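You operate a simulated robot arm through the tools that you are given. There is no shell and no other tool.

You are at the controls of a simulated robot arm. One attempt, no reset.

TASK
Change the teal plate in its cradle for the grey one.
Fine: swing the orange lever to FREE first; the teal plate goes on the plate tray; the lever ends at HOLD. Then pull the pull pin out and leave it out. Where these are worked on the way, their far stop is far enough and under half their travel is too little: orange lever.

The check looks at the end state, three seconds after you hand in, the way a careful person would. Anything else that was tipped, shoved, dropped, spilled or broken makes it a failure.

THE ROBOT
A 6-joint arm with a two-finger parallel gripper, fixed in place. Base frame: the origin is on the floor under the middle of its stand, x ahead of it, y to its left, z up; the work surface is at about z = 800. Units: mm, degrees, N and s.
With the tool pointing down near the work surface it reaches from about 340 to 760 mm from the base axis. Its first joint turns from -66.0 to 66.0 degrees. Payload 2.45 kg.
The TCP is the grasp point between the finger pads, 24 mm short of the fingertips. In the tool frame z runs along the fingers and y along their closing line. Largest opening 68 mm; finger width 17, thickness 10; the body of the gripper, 40 by 70 mm, starts 41 mm behind the TCP.
Orientation is that of the tool frame in the base frame, as a unit quaternion [w, x, y, z]. With the fingers straight down and closing along the base's y, the tool's x points along the base's -x, its y along +y and its z along -z.

THE INTERFACE
- The arm moves only by the tool nudge_tool. Its argument "deltas" is a list of rows, each a list of 7 numbers: the shift along the base's x, y, z in units of 200 mm (1.0 is 200 mm), then the turn, a rotation vector about the base's x, y, z in units of 45 degrees (1.0 is 45 degrees), then the opening, from 0 (shut) to 1 (fully open). In form: [[dx, dy, dz, wx, wy, wz, grip], ...]. A call has 1 to 20 rows; each row is the pose to reach, as a shift and turn from the pose commanded when the call began. A call with a number of a shift or a turn outside -1 to 1 is refused whole. Each row takes 0.2 s and may step no farther than 50 mm and 8.6 degrees from the row before; otherwise, or with a gripper value out of range, the whole call is refused. A pose out of reach is approached as far as the arm can. The call stops where the force on the tool passes 40 N (or 10 N more than at its start, if that is more) or the arm is blocked; 0.2 s more then pass. Each finger travels about 108 mm/s and halts on what it meets, pressing with about 42 N; the grip force reading is that of the motor and also rises with nothing between the fingers. The clock runs only during rows and for 0.2 s after the last one: add rows that repeat a pose to give the fingers time. It gives the time, the measured TCP pose, the force on the tool (base axes), the opening and the grip force at its end, in the units of the frame above (readings bear some noise), with the torque about the TCP (base axes, N m) and any sound that the robot's microphone picked up, and new pictures: "views" is both (left out), scene, wrist or none.
- Cameras (640 x 400 px; columns grow to the right, rows downward): "scene" is fixed at [177.1, 438.8, 1445.1]; the picture's right is [-0.52, -0.85, 0.00], its down [-0.64, 0.39, -0.66] and it looks along [0.57, -0.35, -0.75] (base axes); focal length 311 px, centre (320, 200). "wrist" rides on the gripper at [84, 11, -75] in the tool frame; the picture's right is [-0.13, 0.99, 0.00], its down [-0.60, -0.08, -0.79] and it looks along [-0.79, -0.10, 0.61] (tool axes); focal length 251 px, centre (320, 200). There is no depth. A picture from a camera that has moved, and an enlarged one, comes with that camera's place and axes in the base frame and with its lens.
- zoom(camera, box): a new picture of the part [left, top, right, bottom] of that camera's present view, enlarged. The clock stands still meanwhile.
- finish_job(): hands the job in; it is judged then, once.

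Places have to be worked out from the pictures, the camera data and where the tool is seen. Open the gripper and draw the arm clear of the work before you hand the job in, unless the task says otherwise.

The tools are called after "Emit:" as a command line: name --pt "numbers of a row" for each row, then --argument value for the rest, lists and objects as JSON in quotes. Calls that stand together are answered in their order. nudge_tool: Moves the arm, as the interface text tells. Its arguments: {"type":"object","properties":{"deltas":{"type":"array","items":{"type":"array","items":{"type":"number"}}},"views":{"type":"string","enum":["both","scene","wrist","none"]}},"required":["deltas"]} The other tools are called the same way: zoom (camera, box) takes an enlarged picture of a part of a camera's view; finish_job () hands the job in.

At the start:

```text
time: 0.0
eef_pos: [433.6, 50.8, 1083.1]
ee_rot: [0.0, 0.0, 1.0, 0.0]
contact_force: [0.5, -0.1, 0.3]
wrist_torque: [0.01, 0.0, 0.0]
finger_gap: 67.8
grip_force: 0.1
```

scene: 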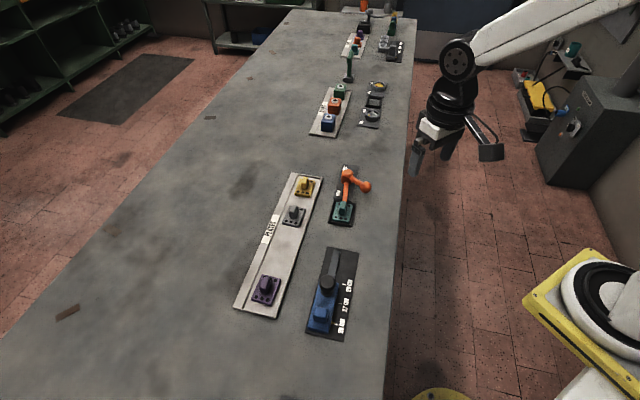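
wrist: 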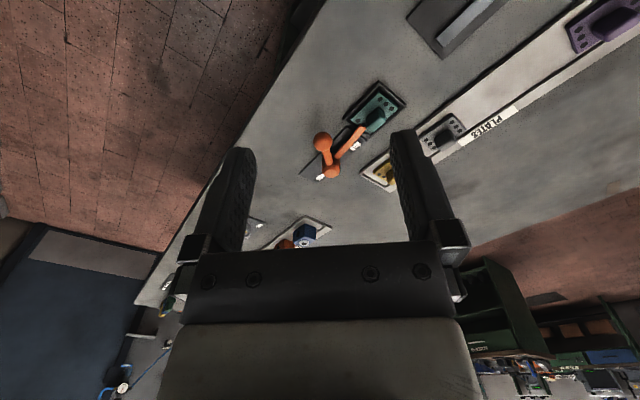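

I'll start by looking closely at the scene before moving anything.

Emit:
zoom --camera "scene" --box '[220, 150, 400, 262]'

Emit:
zoom --camera "scene" --box '[220, 240, 400, 352]'

Emit:
zoom --camera "scene" --box '[290, 0, 430, 140]'

Emit:
zoom --camera "wrist" --box '[280, 60, 540, 220]'

```text
3.56 times, centred on (310, 206) of scene
camera zoom: at [177.1, 438.8, 1445.1], right [-0.52, -0.85, 0.0], down [-0.64, 0.39, -0.66], along [0.57, -0.35, -0.75], focal length 1105 px, centre (356, 179)
```

zoom: 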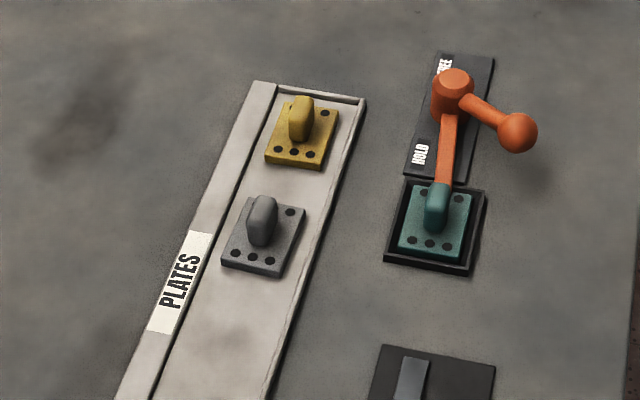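

```text
3.56 times, centred on (310, 296) of scene
camera zoom: at [177.1, 438.8, 1445.1], right [-0.52, -0.85, 0.0], down [-0.64, 0.39, -0.66], along [0.57, -0.35, -0.75], focal length 1105 px, centre (356, -141)
```

zoom: 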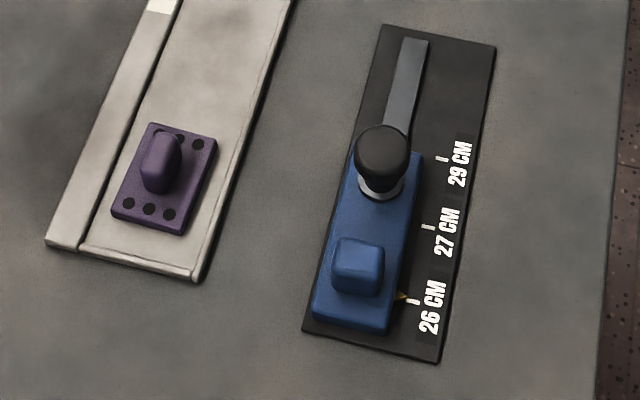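

```text
2.86 times, centred on (360, 70) of scene
camera zoom: at [177.1, 438.8, 1445.1], right [-0.52, -0.85, 0.0], down [-0.64, 0.39, -0.66], along [0.57, -0.35, -0.75], focal length 888 px, centre (206, 571)
```

zoom: 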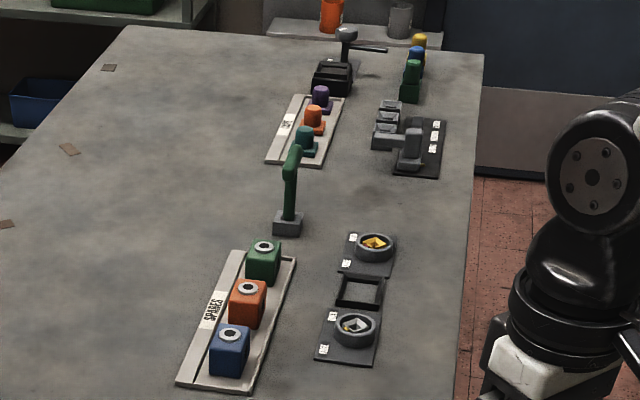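

```text
2.46 times, centred on (410, 140) of wrist
camera zoom: at [348.4, 60.9, 1159.6], right [0.13, 0.99, 0.0], down [0.6, -0.08, 0.79], along [0.79, -0.1, -0.61], focal length 619 px, centre (98, 348)
```

zoom: 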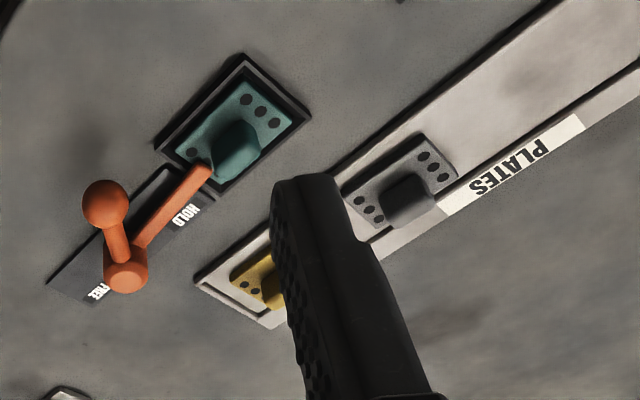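

The lever hub looks to be near (680, 40), the ball of its handle near (604, 34, 850), and the bench is turned 45° to the base. I move nearer, still high, to get a better wrist view of the lever and plates.

Emit:
nudge_tool --pt "0.1 -0.02 -0.15 0 0 0 1" --pt "0.2 -0.04 -0.3 0 0 0 1" --pt "0.25 -0.05 -0.5 0 0 0 1" --pt "0.25 -0.05 -0.6 0 0 0 1" --views "both"

```text
time: 1.0
eef_pos: [484.0, 41.9, 964.3]
ee_rot: [-0.001, 0.0, 1.0, 0.0]
contact_force: [-0.7, 0.3, 0.2]
wrist_torque: [0.0, 0.01, 0.0]
finger_gap: 68.1
grip_force: 0.1
camera wrist: at [399.4, 51.4, 1039.9], right [0.13, 0.99, 0.0], down [0.6, -0.08, 0.79], along [0.79, -0.1, -0.61], focal length 251 px, centre (320, 200)
```

scene: 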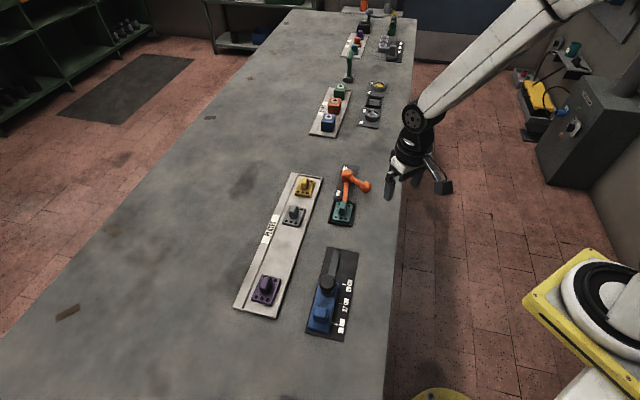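
wrist: 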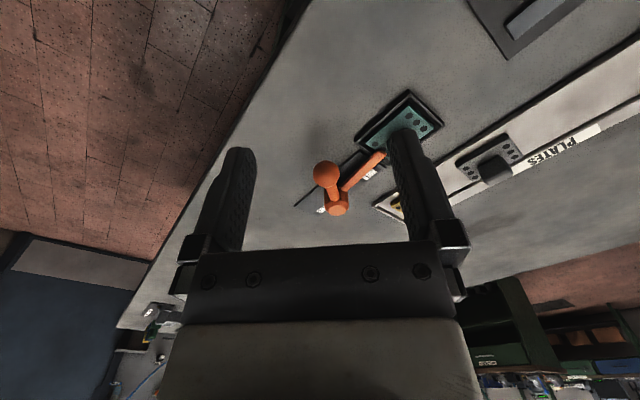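

Emit:
zoom --camera "wrist" --box '[260, 80, 460, 230]'

```text
2.67 times, centred on (360, 155) of wrist
camera zoom: at [399.4, 51.4, 1039.9], right [0.13, 0.99, 0.0], down [0.6, -0.08, 0.79], along [0.79, -0.1, -0.61], focal length 670 px, centre (213, 320)
```

zoom: 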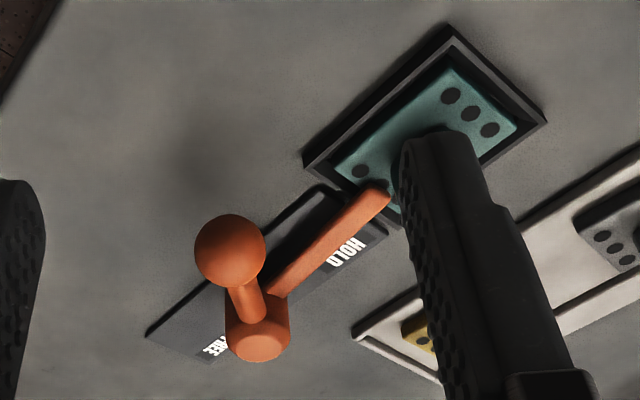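

The ball is at about (602, 34, 850), with a diameter near 29 mm, and the hub is at about (678, 39). I go over the ball with open fingers straddling it along y, then come down around it.

Emit:
nudge_tool --pt "0.2 -0.01 -0.05 0 0 0 1" --pt "0.4 -0.02 -0.1 0 0 0 1" --pt "0.592 -0.034 -0.1655 0 0 0 1" --pt "0.592 -0.034 -0.3 0 0 0 1" --pt "0.592 -0.034 -0.3 0 0 0 1" --views "both"

```text
time: 2.2
eef_pos: [602.4, 34.6, 903.1]
ee_rot: [0.001, 0.0, 1.0, 0.0]
contact_force: [-0.7, -0.1, 0.0]
wrist_torque: [0.0, 0.04, 0.03]
finger_gap: 68.0
grip_force: 0.0
camera wrist: at [517.8, 44.7, 979.4], right [0.13, 0.99, 0.0], down [0.6, -0.08, 0.79], along [0.79, -0.1, -0.61], focal length 251 px, centre (320, 200)
```

scene: 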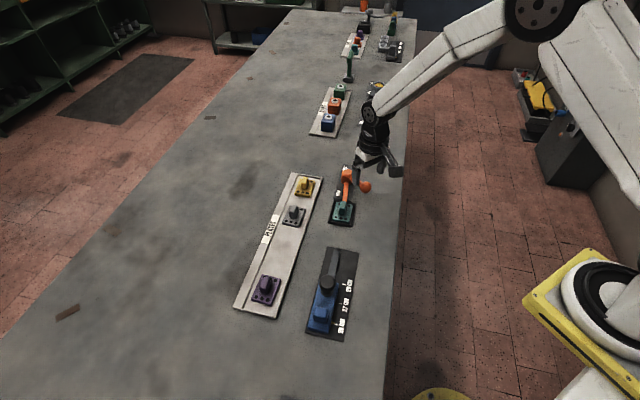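
wrist: 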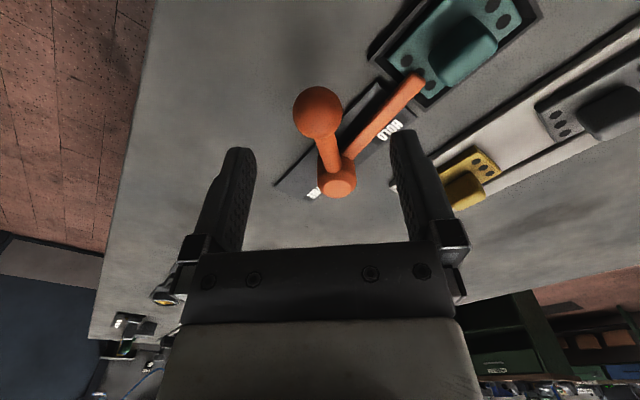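

The ball sits where I expected, at about (602, 33, 850), between the fingers' planes. I lower straight down 52 mm and narrow the fingers loosely around it.

Emit:
nudge_tool --pt "0 0 -0.13 0 0 0 1" --pt "0 0 -0.26 0 0 0 1" --pt "0 0 -0.26 0 0 0 0.75" --pt "0 0 -0.26 0 0 0 0.55" --pt "0 0 -0.26 0 0 0 0.55" --views "both"

```text
time: 3.4
eef_pos: [601.2, 33.8, 851.1]
ee_rot: [0.0, 0.001, 1.0, -0.001]
contact_force: [-0.2, 0.5, 0.1]
wrist_torque: [-0.01, 0.0, -0.04]
finger_gap: 37.6
grip_force: 0.1
camera wrist: at [517.2, 44.1, 926.9], right [0.13, 0.99, 0.0], down [0.6, -0.08, 0.79], along [0.79, -0.1, -0.61], focal length 251 px, centre (320, 200)
```

scene: 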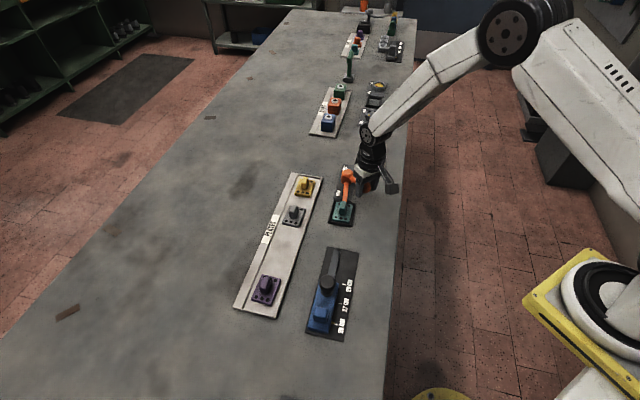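
wrist: 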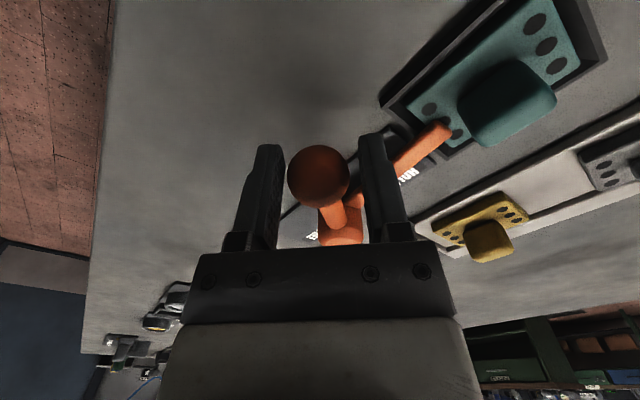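

The ball is loosely held in a 38 mm gap. I try swinging it counter-clockwise (towards -y, the FREE end) around the hub, turning the tool along with it, for the first 32°.

Emit:
nudge_tool --pt "0.0073 -0.0527 0 0 0 0.1778 0.55" --pt "0.022 -0.104 0 0 0 0.3556 0.55" --pt "0.0435 -0.1525 0 0 0 0.5333 0.55" --pt "0.0718 -0.1975 0 0 0 0.7111 0.55" --views "both"

```text
time: 4.4
eef_pos: [615.4, -6.0, 850.7]
ee_rot: [0.0, -0.277, 0.961, 0.0]
contact_force: [0.4, -0.1, -0.2]
wrist_torque: [-0.03, -0.01, 0.0]
finger_gap: 37.9
grip_force: 0.6
camera wrist: at [538.1, -42.1, 927.4], right [-0.42, 0.91, 0.0], down [0.55, 0.25, 0.79], along [0.72, 0.33, -0.61], focal length 251 px, centre (320, 200)
```

scene: 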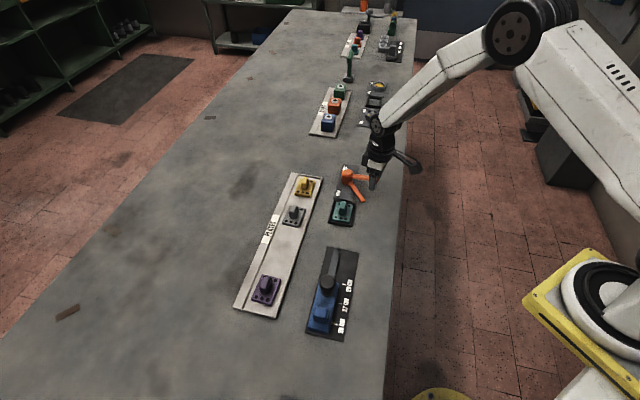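
wrist: 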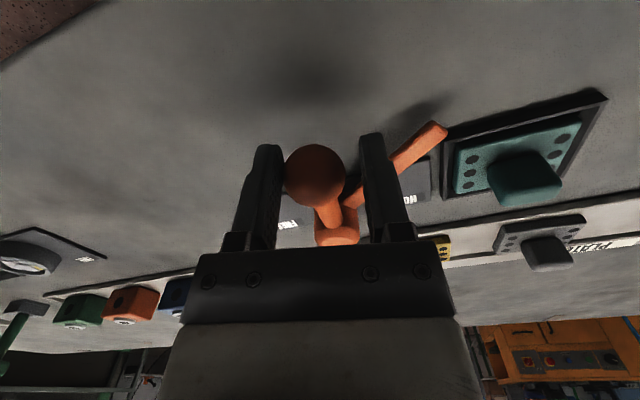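

The lever swings freely this way and its bar has left the teal plate. I carry on along the arc to about 72°.

Emit:
nudge_tool --pt "0.0343 -0.0407 0 0 0 0.1778 0.55" --pt "0.0738 -0.0763 0 0 0 0.3556 0.55" --pt "0.1178 -0.106 0 0 0 0.5333 0.55" --pt "0.1658 -0.1293 0 0 0 0.7111 0.55" --pt "0.2163 -0.1455 0 0 0 0.8889 0.55" --views "both"

```text
time: 5.6
eef_pos: [659.3, -35.5, 852.1]
ee_rot: [0.0, -0.588, 0.809, 0.001]
contact_force: [2.4, -0.3, 0.4]
wrist_torque: [0.02, 0.03, -0.01]
finger_gap: 38.2
grip_force: 0.7
camera wrist: at [622.5, -112.4, 927.5], right [-0.9, 0.43, 0.0], down [0.26, 0.55, 0.79], along [0.34, 0.72, -0.61], focal length 251 px, centre (320, 200)
```

scene: 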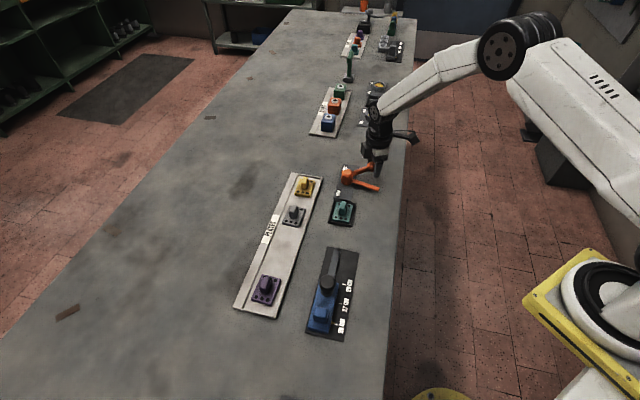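
wrist: 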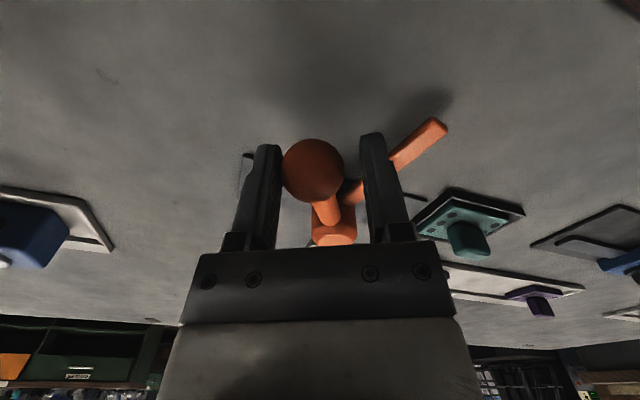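

Still free, with only 2.4 N on the tool. I keep following the arc towards the far stop; the call halts by itself if the force builds.

Emit:
nudge_tool --pt "0.052 -0.0095 0 0 0 0.1778 0.55" --pt "0.1055 -0.0113 0 0 0 0.3556 0.55" --pt "0.158 -0.0055 0 0 0 0.5333 0.55" --views "both"

```text
time: 6.4
eef_pos: [686.3, -34.1, 849.9]
ee_rot: [0.004, 0.744, -0.668, -0.005]
contact_force: [-18.9, 5.6, 2.6]
wrist_torque: [0.15, 0.25, -0.23]
finger_gap: 52.4
grip_force: 9.2
camera wrist: at [685.9, -120.8, 925.5], right [-1.0, 0.02, 0.01], down [0.02, 0.61, 0.79], along [0.01, 0.79, -0.61], focal length 251 px, centre (320, 200)
```

scene: 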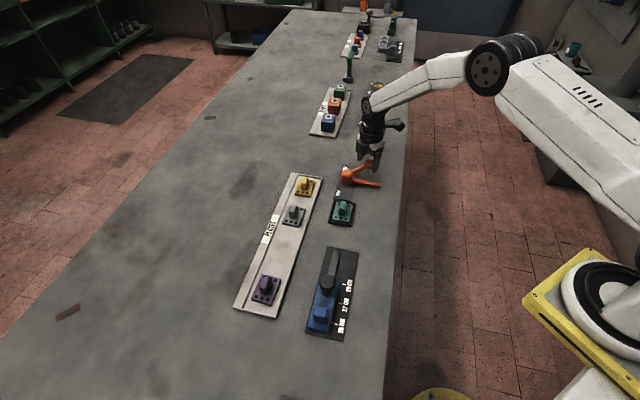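
wrist: 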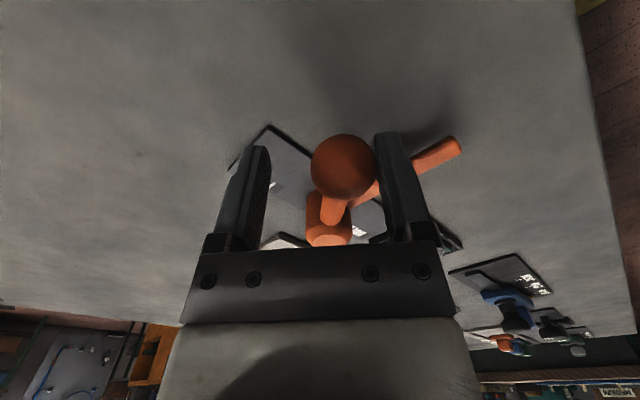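

The gap was forced open and there is 19 N against the motion, so the lever is on its far stop (about 80-85° of travel). I back off slightly, open, and lift clear to check it.

Emit:
nudge_tool --pt "-0.05 0 0 0 0 0 0.8" --pt "-0.04 0 0 0 0 0 1" --pt "-0.04 0 0 0 0 0 1" --pt "-0.04 0 0.2 0 0 0 1" --pt "-0.04 0 0.4 0 0 0 1" --pt "-0.04 0 0.6 0 0 0 1" --views "both"

Emit:
zoom --camera "scene" --box '[300, 140, 420, 230]'

```text
time: 7.8
eef_pos: [682.2, -35.5, 970.9]
ee_rot: [0.0, 0.743, -0.67, -0.001]
contact_force: [0.2, -0.6, 0.0]
wrist_torque: [-0.01, -0.01, 0.0]
finger_gap: 68.1
grip_force: 0.2
camera wrist: at [679.4, -121.2, 1047.4], right [-1.0, 0.02, 0.0], down [0.02, 0.61, 0.79], along [0.02, 0.79, -0.61], focal length 251 px, centre (320, 200)
```

scene: 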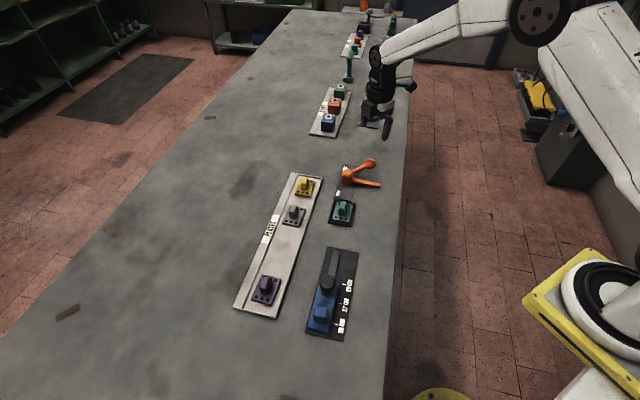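
wrist: 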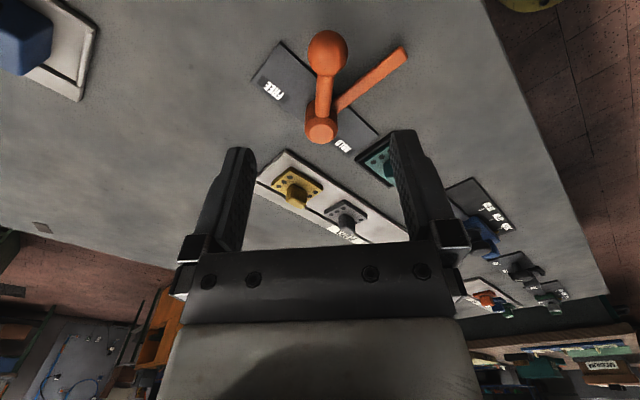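

```text
4.44 times, centred on (360, 185) of scene
camera zoom: at [177.1, 438.8, 1445.1], right [-0.52, -0.85, 0.0], down [-0.64, 0.39, -0.66], along [0.57, -0.35, -0.75], focal length 1381 px, centre (142, 267)
```

zoom: 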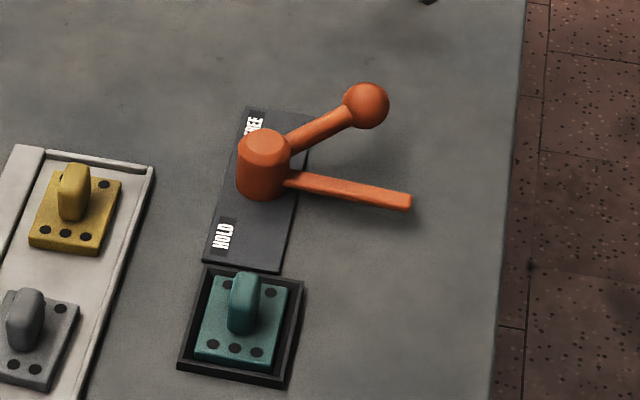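

The lever is now at FREE, with its bar square to the board and clear of the cradle. Next I swing round to view the teal plate and its handle from the robot side.

Emit:
nudge_tool --pt "-0.115 0.058 0 0 0 -0.143 1" --pt "-0.231 0.115 0 0 0 -0.286 1" --pt "-0.347 0.173 0 0 0 -0.43 1" --pt "-0.463 0.23 0 0 0 -0.572 1" --pt "-0.579 0.288 0 0 0 -0.715 1" --pt "-0.694 0.346 -0.05 0 0 -0.857 1" --pt "-0.81 0.4035 -0.105 0 0 -1.0 1" --views "both"

Emit:
zoom --camera "wrist" --box '[240, 60, 440, 185]'

```text
time: 9.4
eef_pos: [519.8, 45.4, 950.5]
ee_rot: [0.0, -0.43, 0.903, 0.0]
contact_force: [-0.3, 0.3, -0.5]
wrist_torque: [-0.01, 0.01, 0.04]
finger_gap: 68.1
grip_force: 0.1
camera wrist: at [458.7, -14.1, 1026.3], right [-0.69, 0.73, 0.0], down [0.44, 0.42, 0.79], along [0.58, 0.55, -0.61], focal length 251 px, centre (320, 200)
```

scene: 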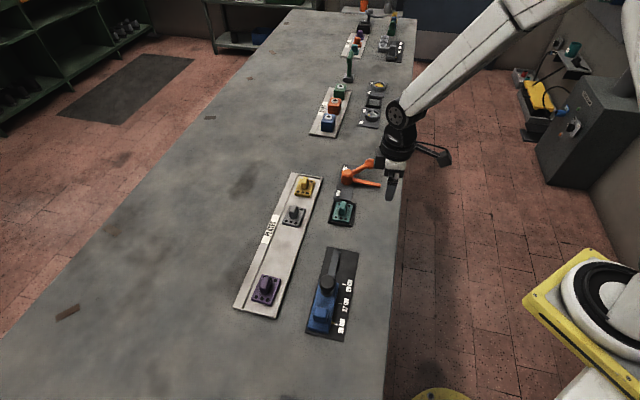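
wrist: 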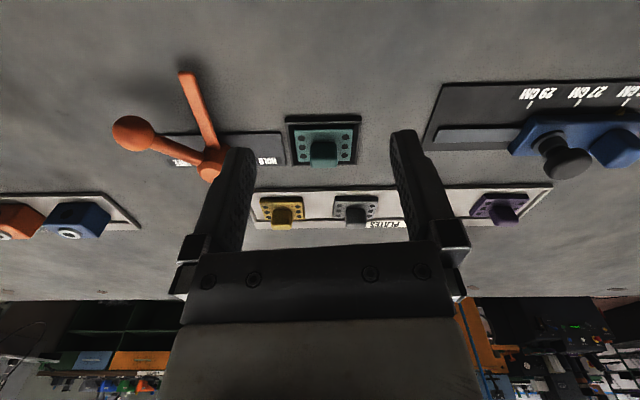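

```text
3.20 times, centred on (340, 122) of wrist
camera zoom: at [458.7, -14.1, 1026.3], right [-0.69, 0.73, 0.0], down [0.44, 0.42, 0.79], along [0.58, 0.55, -0.61], focal length 805 px, centre (256, 448)
```

zoom: 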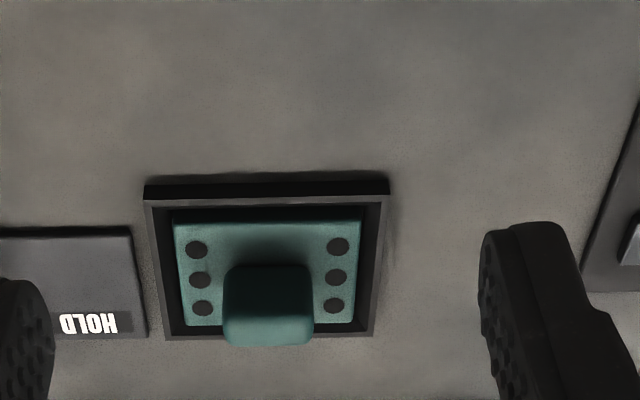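

The teal plate (about 61 x 46 mm) is centred near (589, 116); its handle is about 29 mm long along the bench and 18 mm thick across it. So I turn the tool to close across the bench (-45°), which also keeps the gripper clear of the lever.

Emit:
nudge_tool --pt "0.04 0.04 0.02 0 0 -0.167 1" --pt "0.08 0.08 0.04 0 0 -0.333 1" --pt "0.12 0.12 0.06 0 0 -0.5 1" --pt "0.16 0.16 0.08 0 0 -0.667 1" --pt "0.18 0.18 0.1 0 0 -0.833 1" --pt "0.2 0.2 0.1 0 0 -1.0 1" --views "none"

Emit:
nudge_tool --pt "0 0 0 0 0 -0.167 1" --pt "0 0 0 0 0 -0.333 1" --pt "0 0 0 0 0 -0.5 1" --pt "0 0 0 0 0 -0.667 1" --pt "0 0 0 0 0 -0.833 1" --pt "0 0 0 0 0 -1.0 1" --views "both"

```text
time: 10.8
eef_pos: [560.1, 85.2, 971.5]
ee_rot: [0.0, -0.051, 0.999, 0.0]
contact_force: [0.4, 0.0, -0.1]
wrist_torque: [-0.01, -0.01, -0.02]
finger_gap: 68.0
grip_force: 0.0
```

```text
time: 12.2
eef_pos: [560.4, 85.8, 969.6]
ee_rot: [0.001, 0.334, 0.942, -0.001]
contact_force: [0.1, 0.2, 0.6]
wrist_torque: [-0.02, -0.01, 0.04]
finger_gap: 68.0
grip_force: 0.0
camera wrist: at [502.1, 145.7, 1046.5], right [0.73, 0.69, 0.0], down [0.42, -0.44, 0.79], along [0.55, -0.58, -0.61], focal length 251 px, centre (320, 200)
```

scene: 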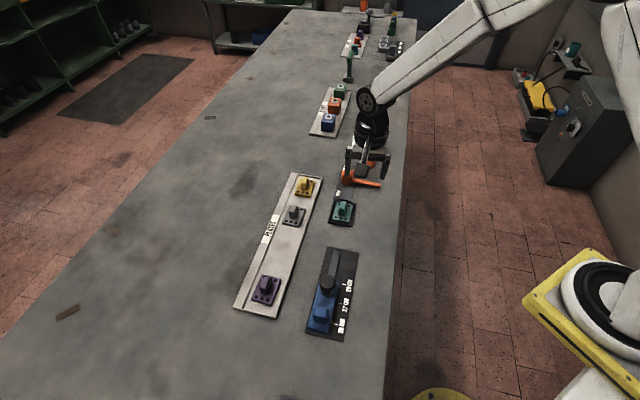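
wrist: 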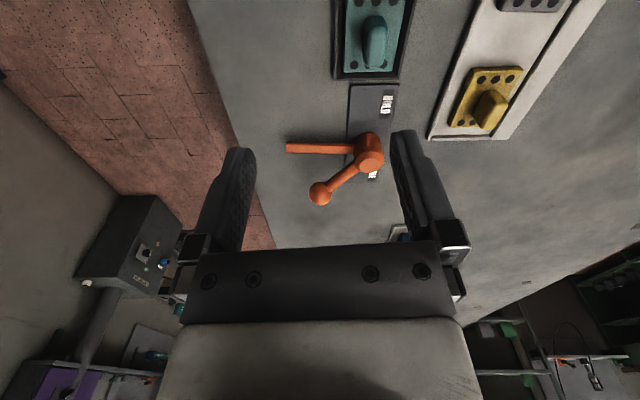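

The tool turned fine. I move back along the bench (+e1 side) so the teal plate comes into the middle of the wrist view, and finish the turn to -45°.

Emit:
nudge_tool --pt "-0.06 0.16 -0.05 0 0 -0.045 1" --pt "-0.12 0.32 -0.12 0 0 -0.09 1" --pt "-0.18 0.475 -0.2 0 0 -0.133 1" --pt "-0.18 0.475 -0.2 0 0 -0.133 1" --views "wrist"

Emit:
zoom --camera "wrist" --box '[240, 60, 440, 185]'

```text
time: 13.2
eef_pos: [523.8, 180.4, 929.8]
ee_rot: [0.001, 0.382, 0.924, 0.0]
contact_force: [-0.5, 0.1, 0.3]
wrist_torque: [0.03, 0.01, 0.01]
finger_gap: 68.0
grip_force: 0.1
camera wrist: at [472.1, 246.8, 1006.3], right [0.79, 0.61, 0.0], down [0.37, -0.48, 0.79], along [0.48, -0.63, -0.61], focal length 251 px, centre (320, 200)
```

wrist: 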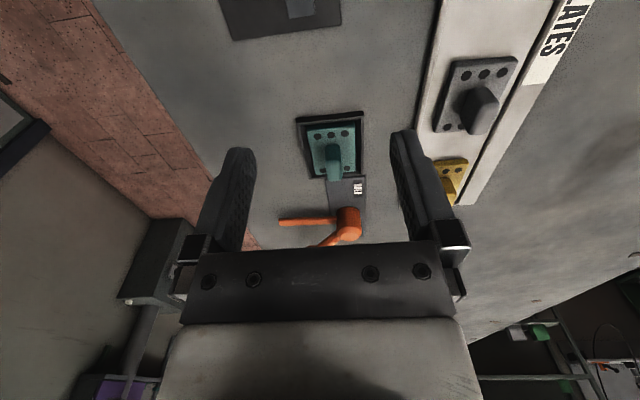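

```text
3.20 times, centred on (340, 122) of wrist
camera zoom: at [472.1, 246.8, 1006.3], right [0.79, 0.61, 0.0], down [0.37, -0.48, 0.79], along [0.48, -0.63, -0.61], focal length 805 px, centre (256, 448)
```

zoom: 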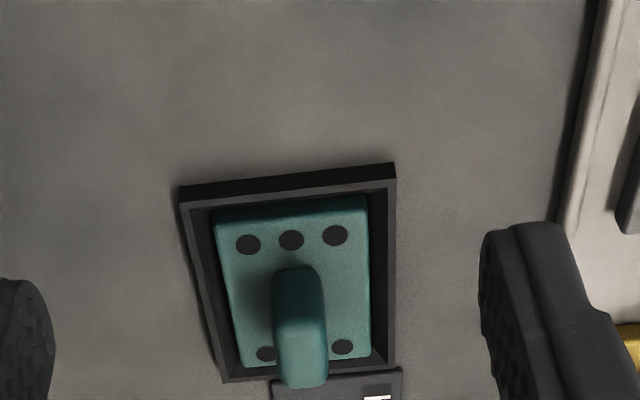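

The handle is about 15 mm thick and 29 mm long, its top near z 845 and the plate top near z 816, centred near (589, 118). I move over it and go down part way to z 880 for a check.

Emit:
nudge_tool --pt "0.16 -0.155 0 0 0 0 1" --pt "0.319 -0.3095 0 0 0 0 1" --pt "0.319 -0.3095 -0.15 0 0 0 1" --pt "0.319 -0.3095 -0.25 0 0 0 1" --pt "0.319 -0.3095 -0.25 0 0 0 1" --views "both"

Emit:
zoom --camera "wrist" --box '[220, 60, 420, 250]'

Emit:
zoom --camera "scene" --box '[290, 130, 420, 230]'

```text
time: 14.4
eef_pos: [587.8, 118.1, 880.7]
ee_rot: [0.0, 0.383, 0.924, 0.0]
contact_force: [0.0, 0.4, 0.3]
wrist_torque: [0.01, 0.01, 0.03]
finger_gap: 68.0
grip_force: 0.0
camera wrist: at [536.3, 184.7, 956.7], right [0.79, 0.61, 0.0], down [0.37, -0.48, 0.79], along [0.48, -0.63, -0.61], focal length 251 px, centre (320, 200)
```

scene: 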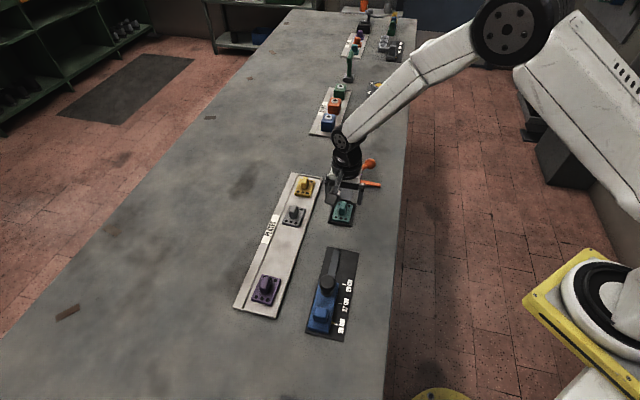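
wrist: 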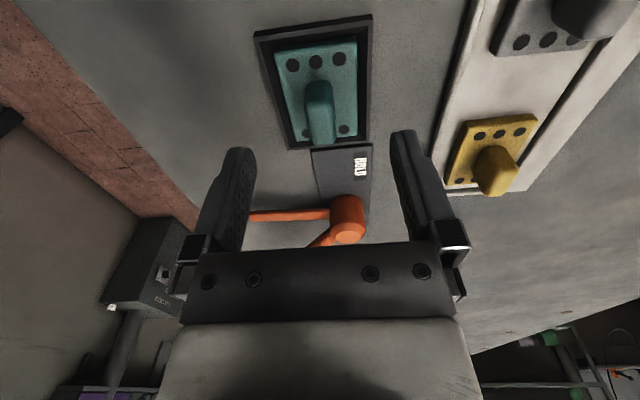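

```text
2.11 times, centred on (320, 155) of wrist
camera zoom: at [536.3, 184.7, 956.7], right [0.79, 0.61, 0.0], down [0.37, -0.48, 0.79], along [0.48, -0.63, -0.61], focal length 529 px, centre (320, 295)
```

zoom: 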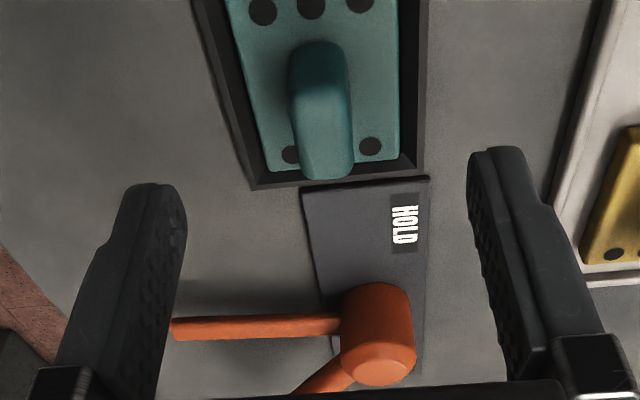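

```text
4.00 times, centred on (355, 180) of scene
camera zoom: at [177.1, 438.8, 1445.1], right [-0.52, -0.85, 0.0], down [-0.64, 0.39, -0.66], along [0.57, -0.35, -0.75], focal length 1243 px, centre (180, 280)
```

zoom: 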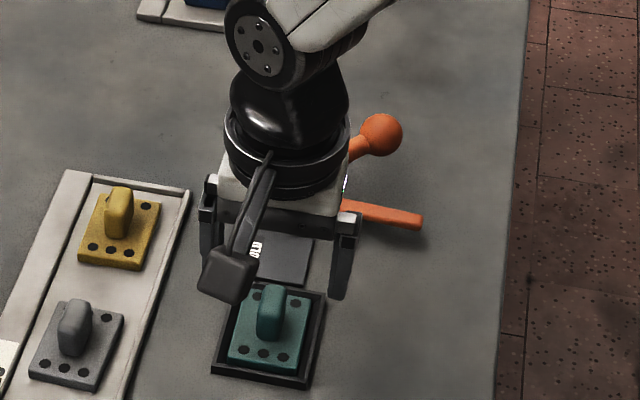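

The handle centre works out at about (588.5, 119.4), within 2 mm of the tool. I make that small correction, go down to z 847 so the tips stay just above the plate, and close on the handle.

Emit:
nudge_tool --pt "-0.001 0.006 -0.08 0 0 0 1" --pt "-0.001 0.006 -0.165 0 0 0 1" --pt "-0.001 0.006 -0.165 0 0 0 0.6" --pt "-0.001 0.006 -0.165 0 0 0 0" --pt "-0.001 0.006 -0.165 0 0 0 0" --pt "-0.001 0.006 -0.165 0 0 0 0" --views "both"

Emit:
zoom --camera "scene" --box '[290, 130, 420, 230]'

```text
time: 15.8
eef_pos: [587.1, 120.2, 848.2]
ee_rot: [0.0, 0.383, 0.924, 0.001]
contact_force: [1.4, 0.2, 0.4]
wrist_torque: [-0.05, -0.1, 0.0]
finger_gap: 15.7
grip_force: 34.6
camera wrist: at [535.9, 185.7, 923.8], right [0.79, 0.61, 0.0], down [0.37, -0.48, 0.79], along [0.48, -0.63, -0.61], focal length 251 px, centre (320, 200)
```

scene: 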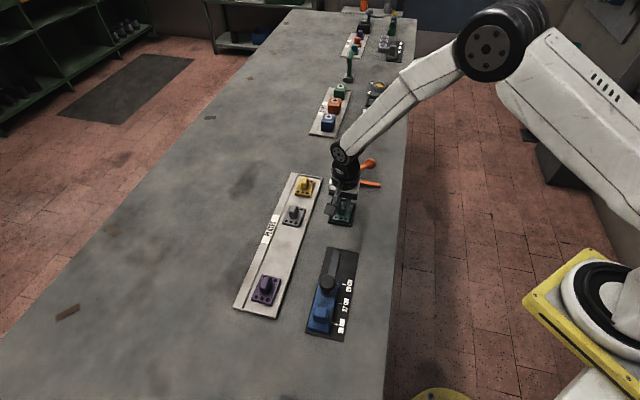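
wrist: 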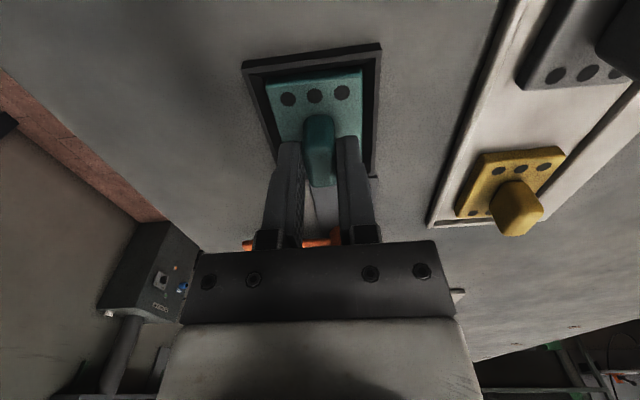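

```text
4.00 times, centred on (355, 180) of scene
camera zoom: at [177.1, 438.8, 1445.1], right [-0.52, -0.85, 0.0], down [-0.64, 0.39, -0.66], along [0.57, -0.35, -0.75], focal length 1243 px, centre (180, 280)
```

zoom: 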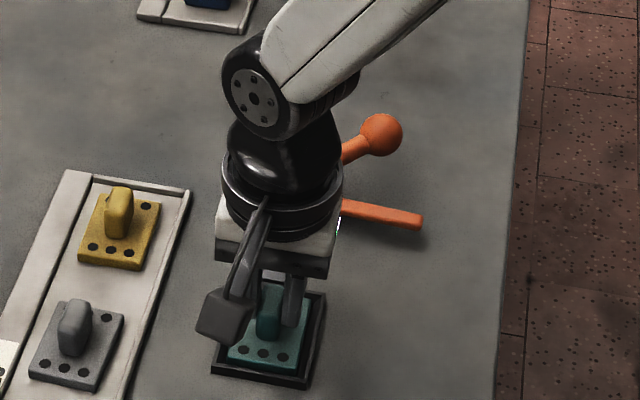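

Gripped firmly: the gap is 15.7 mm and the grip force 35 N. I record how the plate sits in the fingers so I can later match the grey plate's grasp to it.

Emit:
zoom --camera "wrist" --box '[230, 30, 390, 130]'

Emit:
nudge_tool --pt "0 0 0.02 0 0 0 0" --pt "0 0 0.05 0 0 0 0" --pt "0 0 0.1 0 0 0 0" --pt "0 0 0.15 0 0 0 0" --views "both"

Emit:
zoom --camera "wrist" --box '[230, 30, 390, 130]'

```text
4.00 times, centred on (310, 80) of wrist
camera zoom: at [535.9, 185.7, 923.8], right [0.79, 0.61, 0.0], down [0.37, -0.48, 0.79], along [0.48, -0.63, -0.61], focal length 1006 px, centre (360, 680)
```

zoom: 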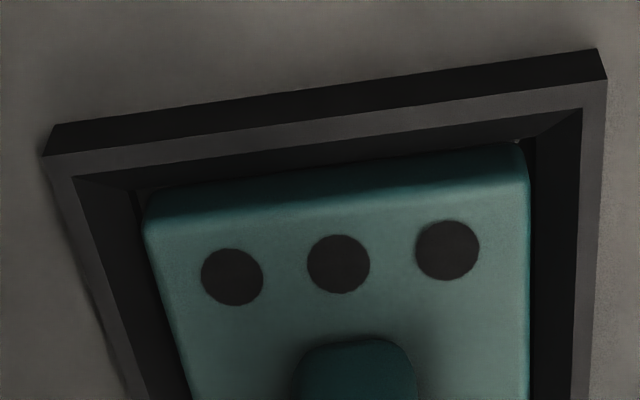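

```text
time: 16.8
eef_pos: [587.8, 118.8, 878.1]
ee_rot: [-0.001, 0.383, 0.924, -0.001]
contact_force: [-0.4, 0.3, -2.4]
wrist_torque: [0.01, 0.03, 0.0]
finger_gap: 15.6
grip_force: 34.9
camera wrist: at [535.7, 185.5, 954.0], right [0.79, 0.61, 0.0], down [0.37, -0.48, 0.79], along [0.48, -0.63, -0.61], focal length 251 px, centre (320, 200)
```

scene: 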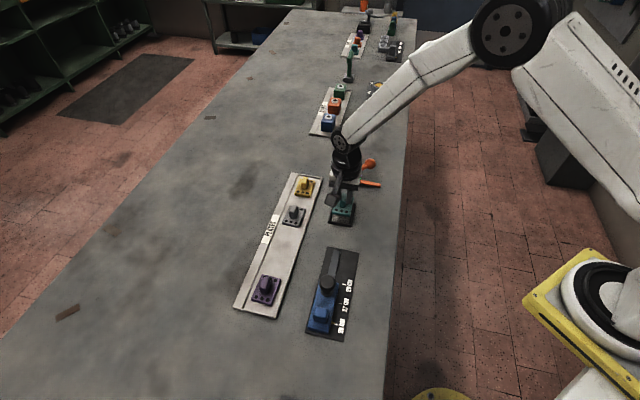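
wrist: 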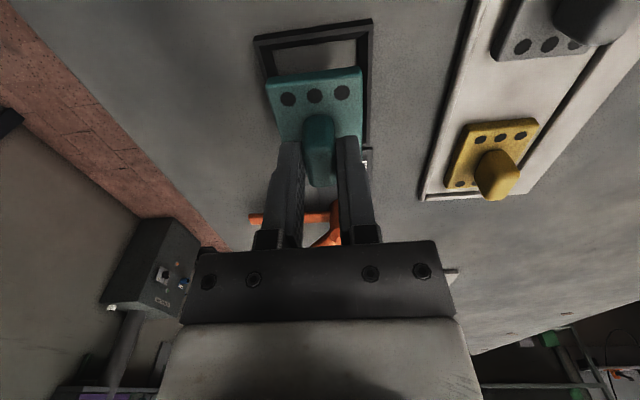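

```text
4.00 times, centred on (310, 80) of wrist
camera zoom: at [535.7, 185.5, 954.0], right [0.79, 0.61, 0.0], down [0.37, -0.48, 0.79], along [0.48, -0.63, -0.61], focal length 1006 px, centre (360, 680)
```

zoom: 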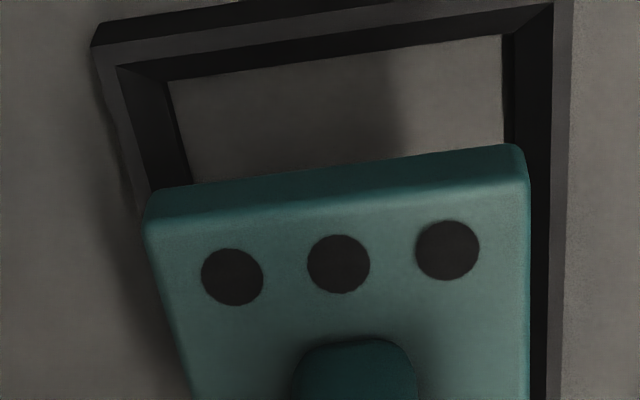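

The teal plate is out of the cradle cleanly (about 2.4 N weight). I lift it higher and carry it over the empty place on the tray, estimated at (571, 305) between the grey and purple plates.

Emit:
nudge_tool --pt "0 0 0.16 0 0 0 0" --pt "0 0 0.315 0 0 0 0" --pt "-0.018 0.19 0.315 0 0 0 0" --pt "-0.036 0.38 0.315 0 0 0 0" --pt "-0.055 0.57 0.315 0 0 0 0" --pt "-0.073 0.76 0.315 0 0 0 0" --pt "-0.091 0.9275 0.315 0 0 0 0" --pt "-0.091 0.9275 0.315 0 0 0 0" --views "both"

Emit:
zoom --camera "scene" --box '[220, 150, 380, 330]'

```text
time: 18.6
eef_pos: [570.2, 305.4, 940.2]
ee_rot: [0.0, 0.383, 0.924, 0.0]
contact_force: [0.5, 0.0, -2.7]
wrist_torque: [0.0, 0.01, 0.03]
finger_gap: 15.5
grip_force: 34.0
camera wrist: at [517.7, 371.5, 1016.2], right [0.79, 0.61, 0.0], down [0.37, -0.48, 0.79], along [0.48, -0.63, -0.61], focal length 251 px, centre (320, 200)
```

scene: 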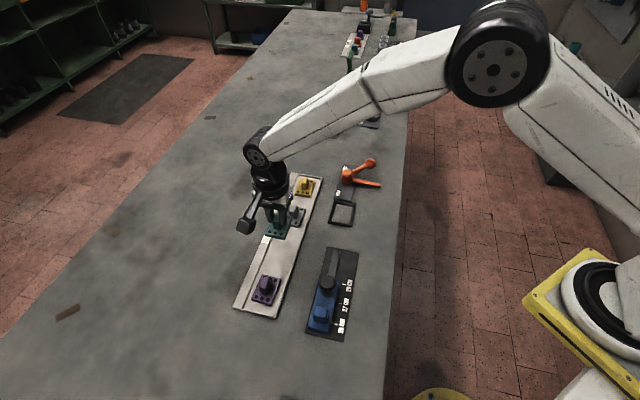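
wrist: 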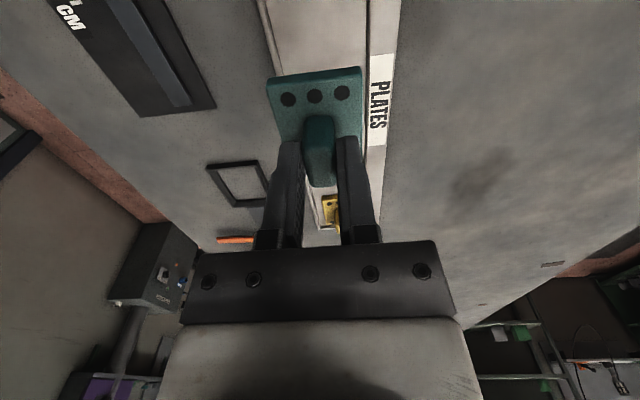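

```text
2.22 times, centred on (300, 240) of scene
camera zoom: at [177.1, 438.9, 1445.1], right [-0.52, -0.85, 0.0], down [-0.64, 0.39, -0.66], along [0.57, -0.35, -0.75], focal length 690 px, centre (364, 111)
```

zoom: 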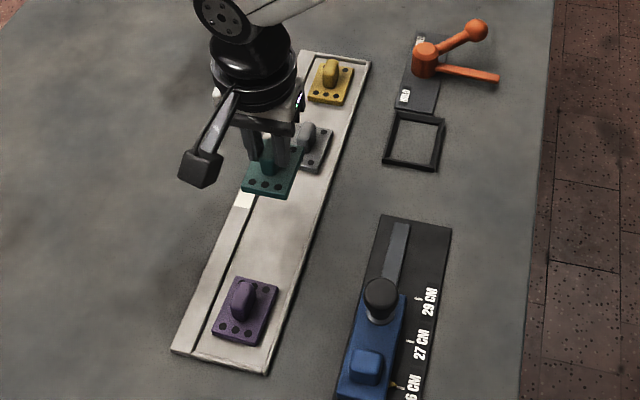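

The plate hangs centred over the tray's flat (which spans e2 ≈ 584-655 across, tool at 619), with roughly 40 mm of room on each side along the tray. I lower it to z 858 and then feel for the tray in small steps.

Emit:
nudge_tool --pt "0 0 -0.14 0 0 0 0" --pt "0 0 -0.28 0 0 0 0" --pt "0 0 -0.36 0 0 0 0" --pt "0 0 -0.41 0 0 0 0" --pt "0 0 -0.41 0 0 0 0" --views "both"

Emit:
zoom --camera "scene" --box '[230, 170, 350, 300]'

```text
time: 19.8
eef_pos: [569.9, 305.5, 859.2]
ee_rot: [0.001, 0.383, 0.924, 0.0]
contact_force: [0.4, -0.4, -1.9]
wrist_torque: [0.04, -0.01, 0.0]
finger_gap: 15.6
grip_force: 34.6
camera wrist: at [518.0, 371.3, 934.3], right [0.79, 0.61, 0.0], down [0.37, -0.48, 0.79], along [0.48, -0.63, -0.61], focal length 251 px, centre (320, 200)
```

scene: 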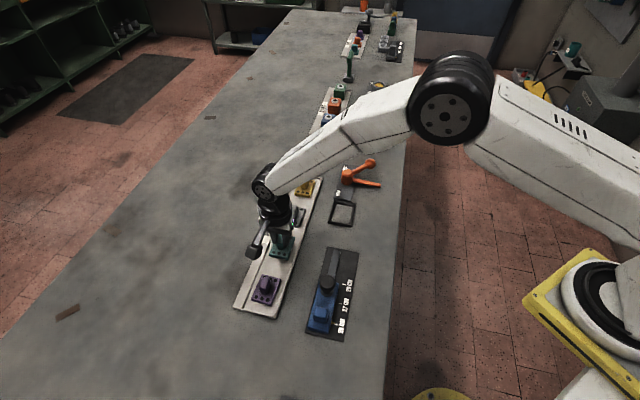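
wrist: 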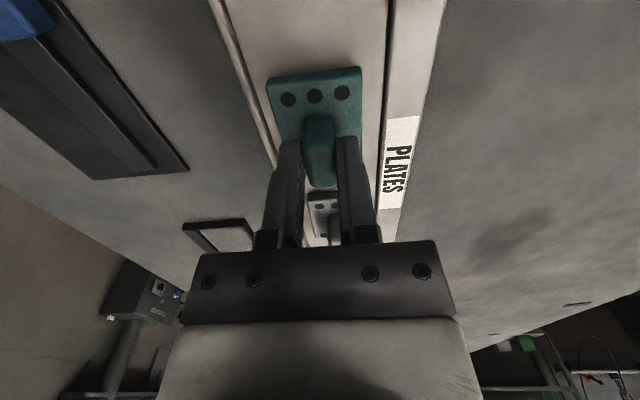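

```text
3.08 times, centred on (290, 235) of scene
camera zoom: at [177.1, 438.8, 1445.1], right [-0.52, -0.85, 0.0], down [-0.64, 0.39, -0.66], along [0.57, -0.35, -0.75], focal length 956 px, centre (412, 92)
```

zoom: 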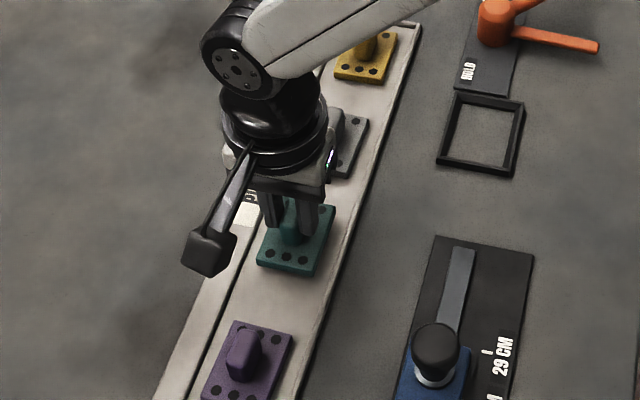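

Still clear of the tray (only the plate's weight on the tool). I step down gently.

Emit:
nudge_tool --pt "0 0 -0.01 0 0 0 0" --pt "0 0 -0.02 0 0 0 0" --pt "0 0 -0.02 0 0 0 0" --views "none"

Emit:
nudge_tool --pt "0 0 -0.01 0 0 0 0" --pt "0 0 -0.01 0 0 0 0" --views "none"

```text
time: 20.6
eef_pos: [569.7, 305.3, 853.7]
ee_rot: [0.0, 0.383, 0.924, 0.0]
contact_force: [0.2, -0.6, -1.3]
wrist_torque: [0.0, -0.02, 0.03]
finger_gap: 15.6
grip_force: 35.0
```

```text
time: 21.2
eef_pos: [569.2, 305.2, 852.2]
ee_rot: [-0.001, 0.383, 0.924, 0.0]
contact_force: [0.0, 0.2, -1.4]
wrist_torque: [-0.01, 0.03, 0.01]
finger_gap: 15.4
grip_force: 35.1
```

No contact yet at z 852. I go on down in 2 mm steps.

Emit:
nudge_tool --pt "0 0 -0.01 0 0 0 0" --pt "0 0 -0.01 0 0 0 0" --views "none"

Emit:
nudge_tool --pt "0 0 -0.005 0 0 0 0" --pt "0 0 -0.005 0 0 0 0" --views "wrist"

```text
time: 21.8
eef_pos: [571.3, 305.8, 850.7]
ee_rot: [-0.001, 0.383, 0.924, 0.001]
contact_force: [-0.5, -0.7, 0.9]
wrist_torque: [-0.1, -0.02, -0.05]
finger_gap: 15.5
grip_force: 35.2
```

```text
time: 22.4
eef_pos: [571.2, 304.3, 851.5]
ee_rot: [0.0, 0.382, 0.924, 0.001]
contact_force: [-5.4, -1.8, 13.5]
wrist_torque: [-0.08, 0.15, -0.02]
finger_gap: 15.7
grip_force: 34.5
camera wrist: at [518.3, 371.3, 926.8], right [0.79, 0.61, 0.0], down [0.37, -0.48, 0.79], along [0.48, -0.63, -0.61], focal length 251 px, centre (320, 200)
```

wrist: 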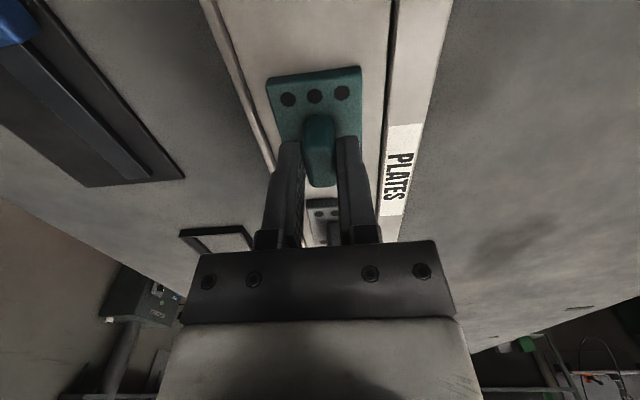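

Contact: 13.5 N upward at a commanded z of 849, so the plate is on the tray. I ease up 1 mm, open, and lift straight off.

Emit:
nudge_tool --pt "0 0 0.005 0 0 0 0" --pt "0 0 0.005 0 0 0 0.4" --pt "0 0 0.005 0 0 0 0.8" --pt "0 0 0.005 0 0 0 0.8" --pt "0 0 0.1 0 0 0 0.8" --pt "0 0 0.25 0 0 0 1" --pt "0 0 0.45 0 0 0 1" --views "both"

Emit:
zoom --camera "scene" --box '[220, 170, 360, 310]'

```text
time: 24.0
eef_pos: [568.8, 304.9, 940.1]
ee_rot: [0.0, 0.382, 0.924, -0.001]
contact_force: [0.2, -0.4, -1.0]
wrist_torque: [-0.01, 0.01, 0.01]
finger_gap: 67.9
grip_force: 0.1
camera wrist: at [516.4, 371.4, 1015.8], right [0.79, 0.61, 0.0], down [0.37, -0.48, 0.79], along [0.48, -0.63, -0.61], focal length 251 px, centre (320, 200)
```

scene: 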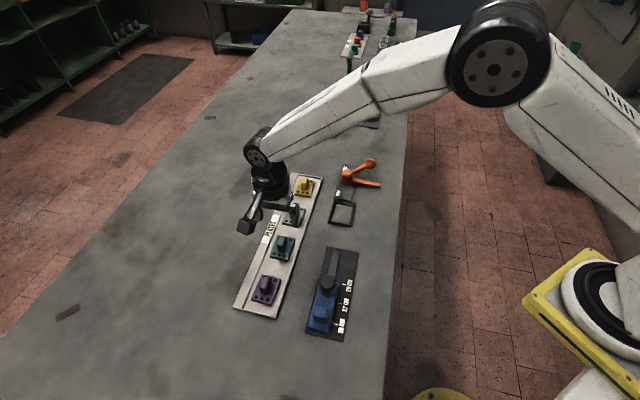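
wrist: 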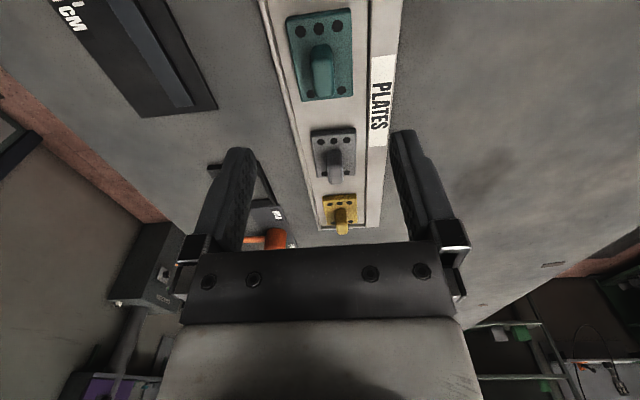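

```text
2.86 times, centred on (290, 240) of scene
camera zoom: at [177.1, 438.8, 1445.1], right [-0.52, -0.85, 0.0], down [-0.64, 0.39, -0.66], along [0.57, -0.35, -0.75], focal length 888 px, centre (406, 86)
```

zoom: 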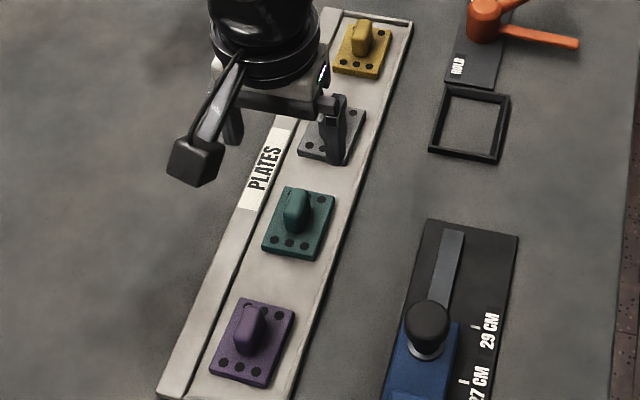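

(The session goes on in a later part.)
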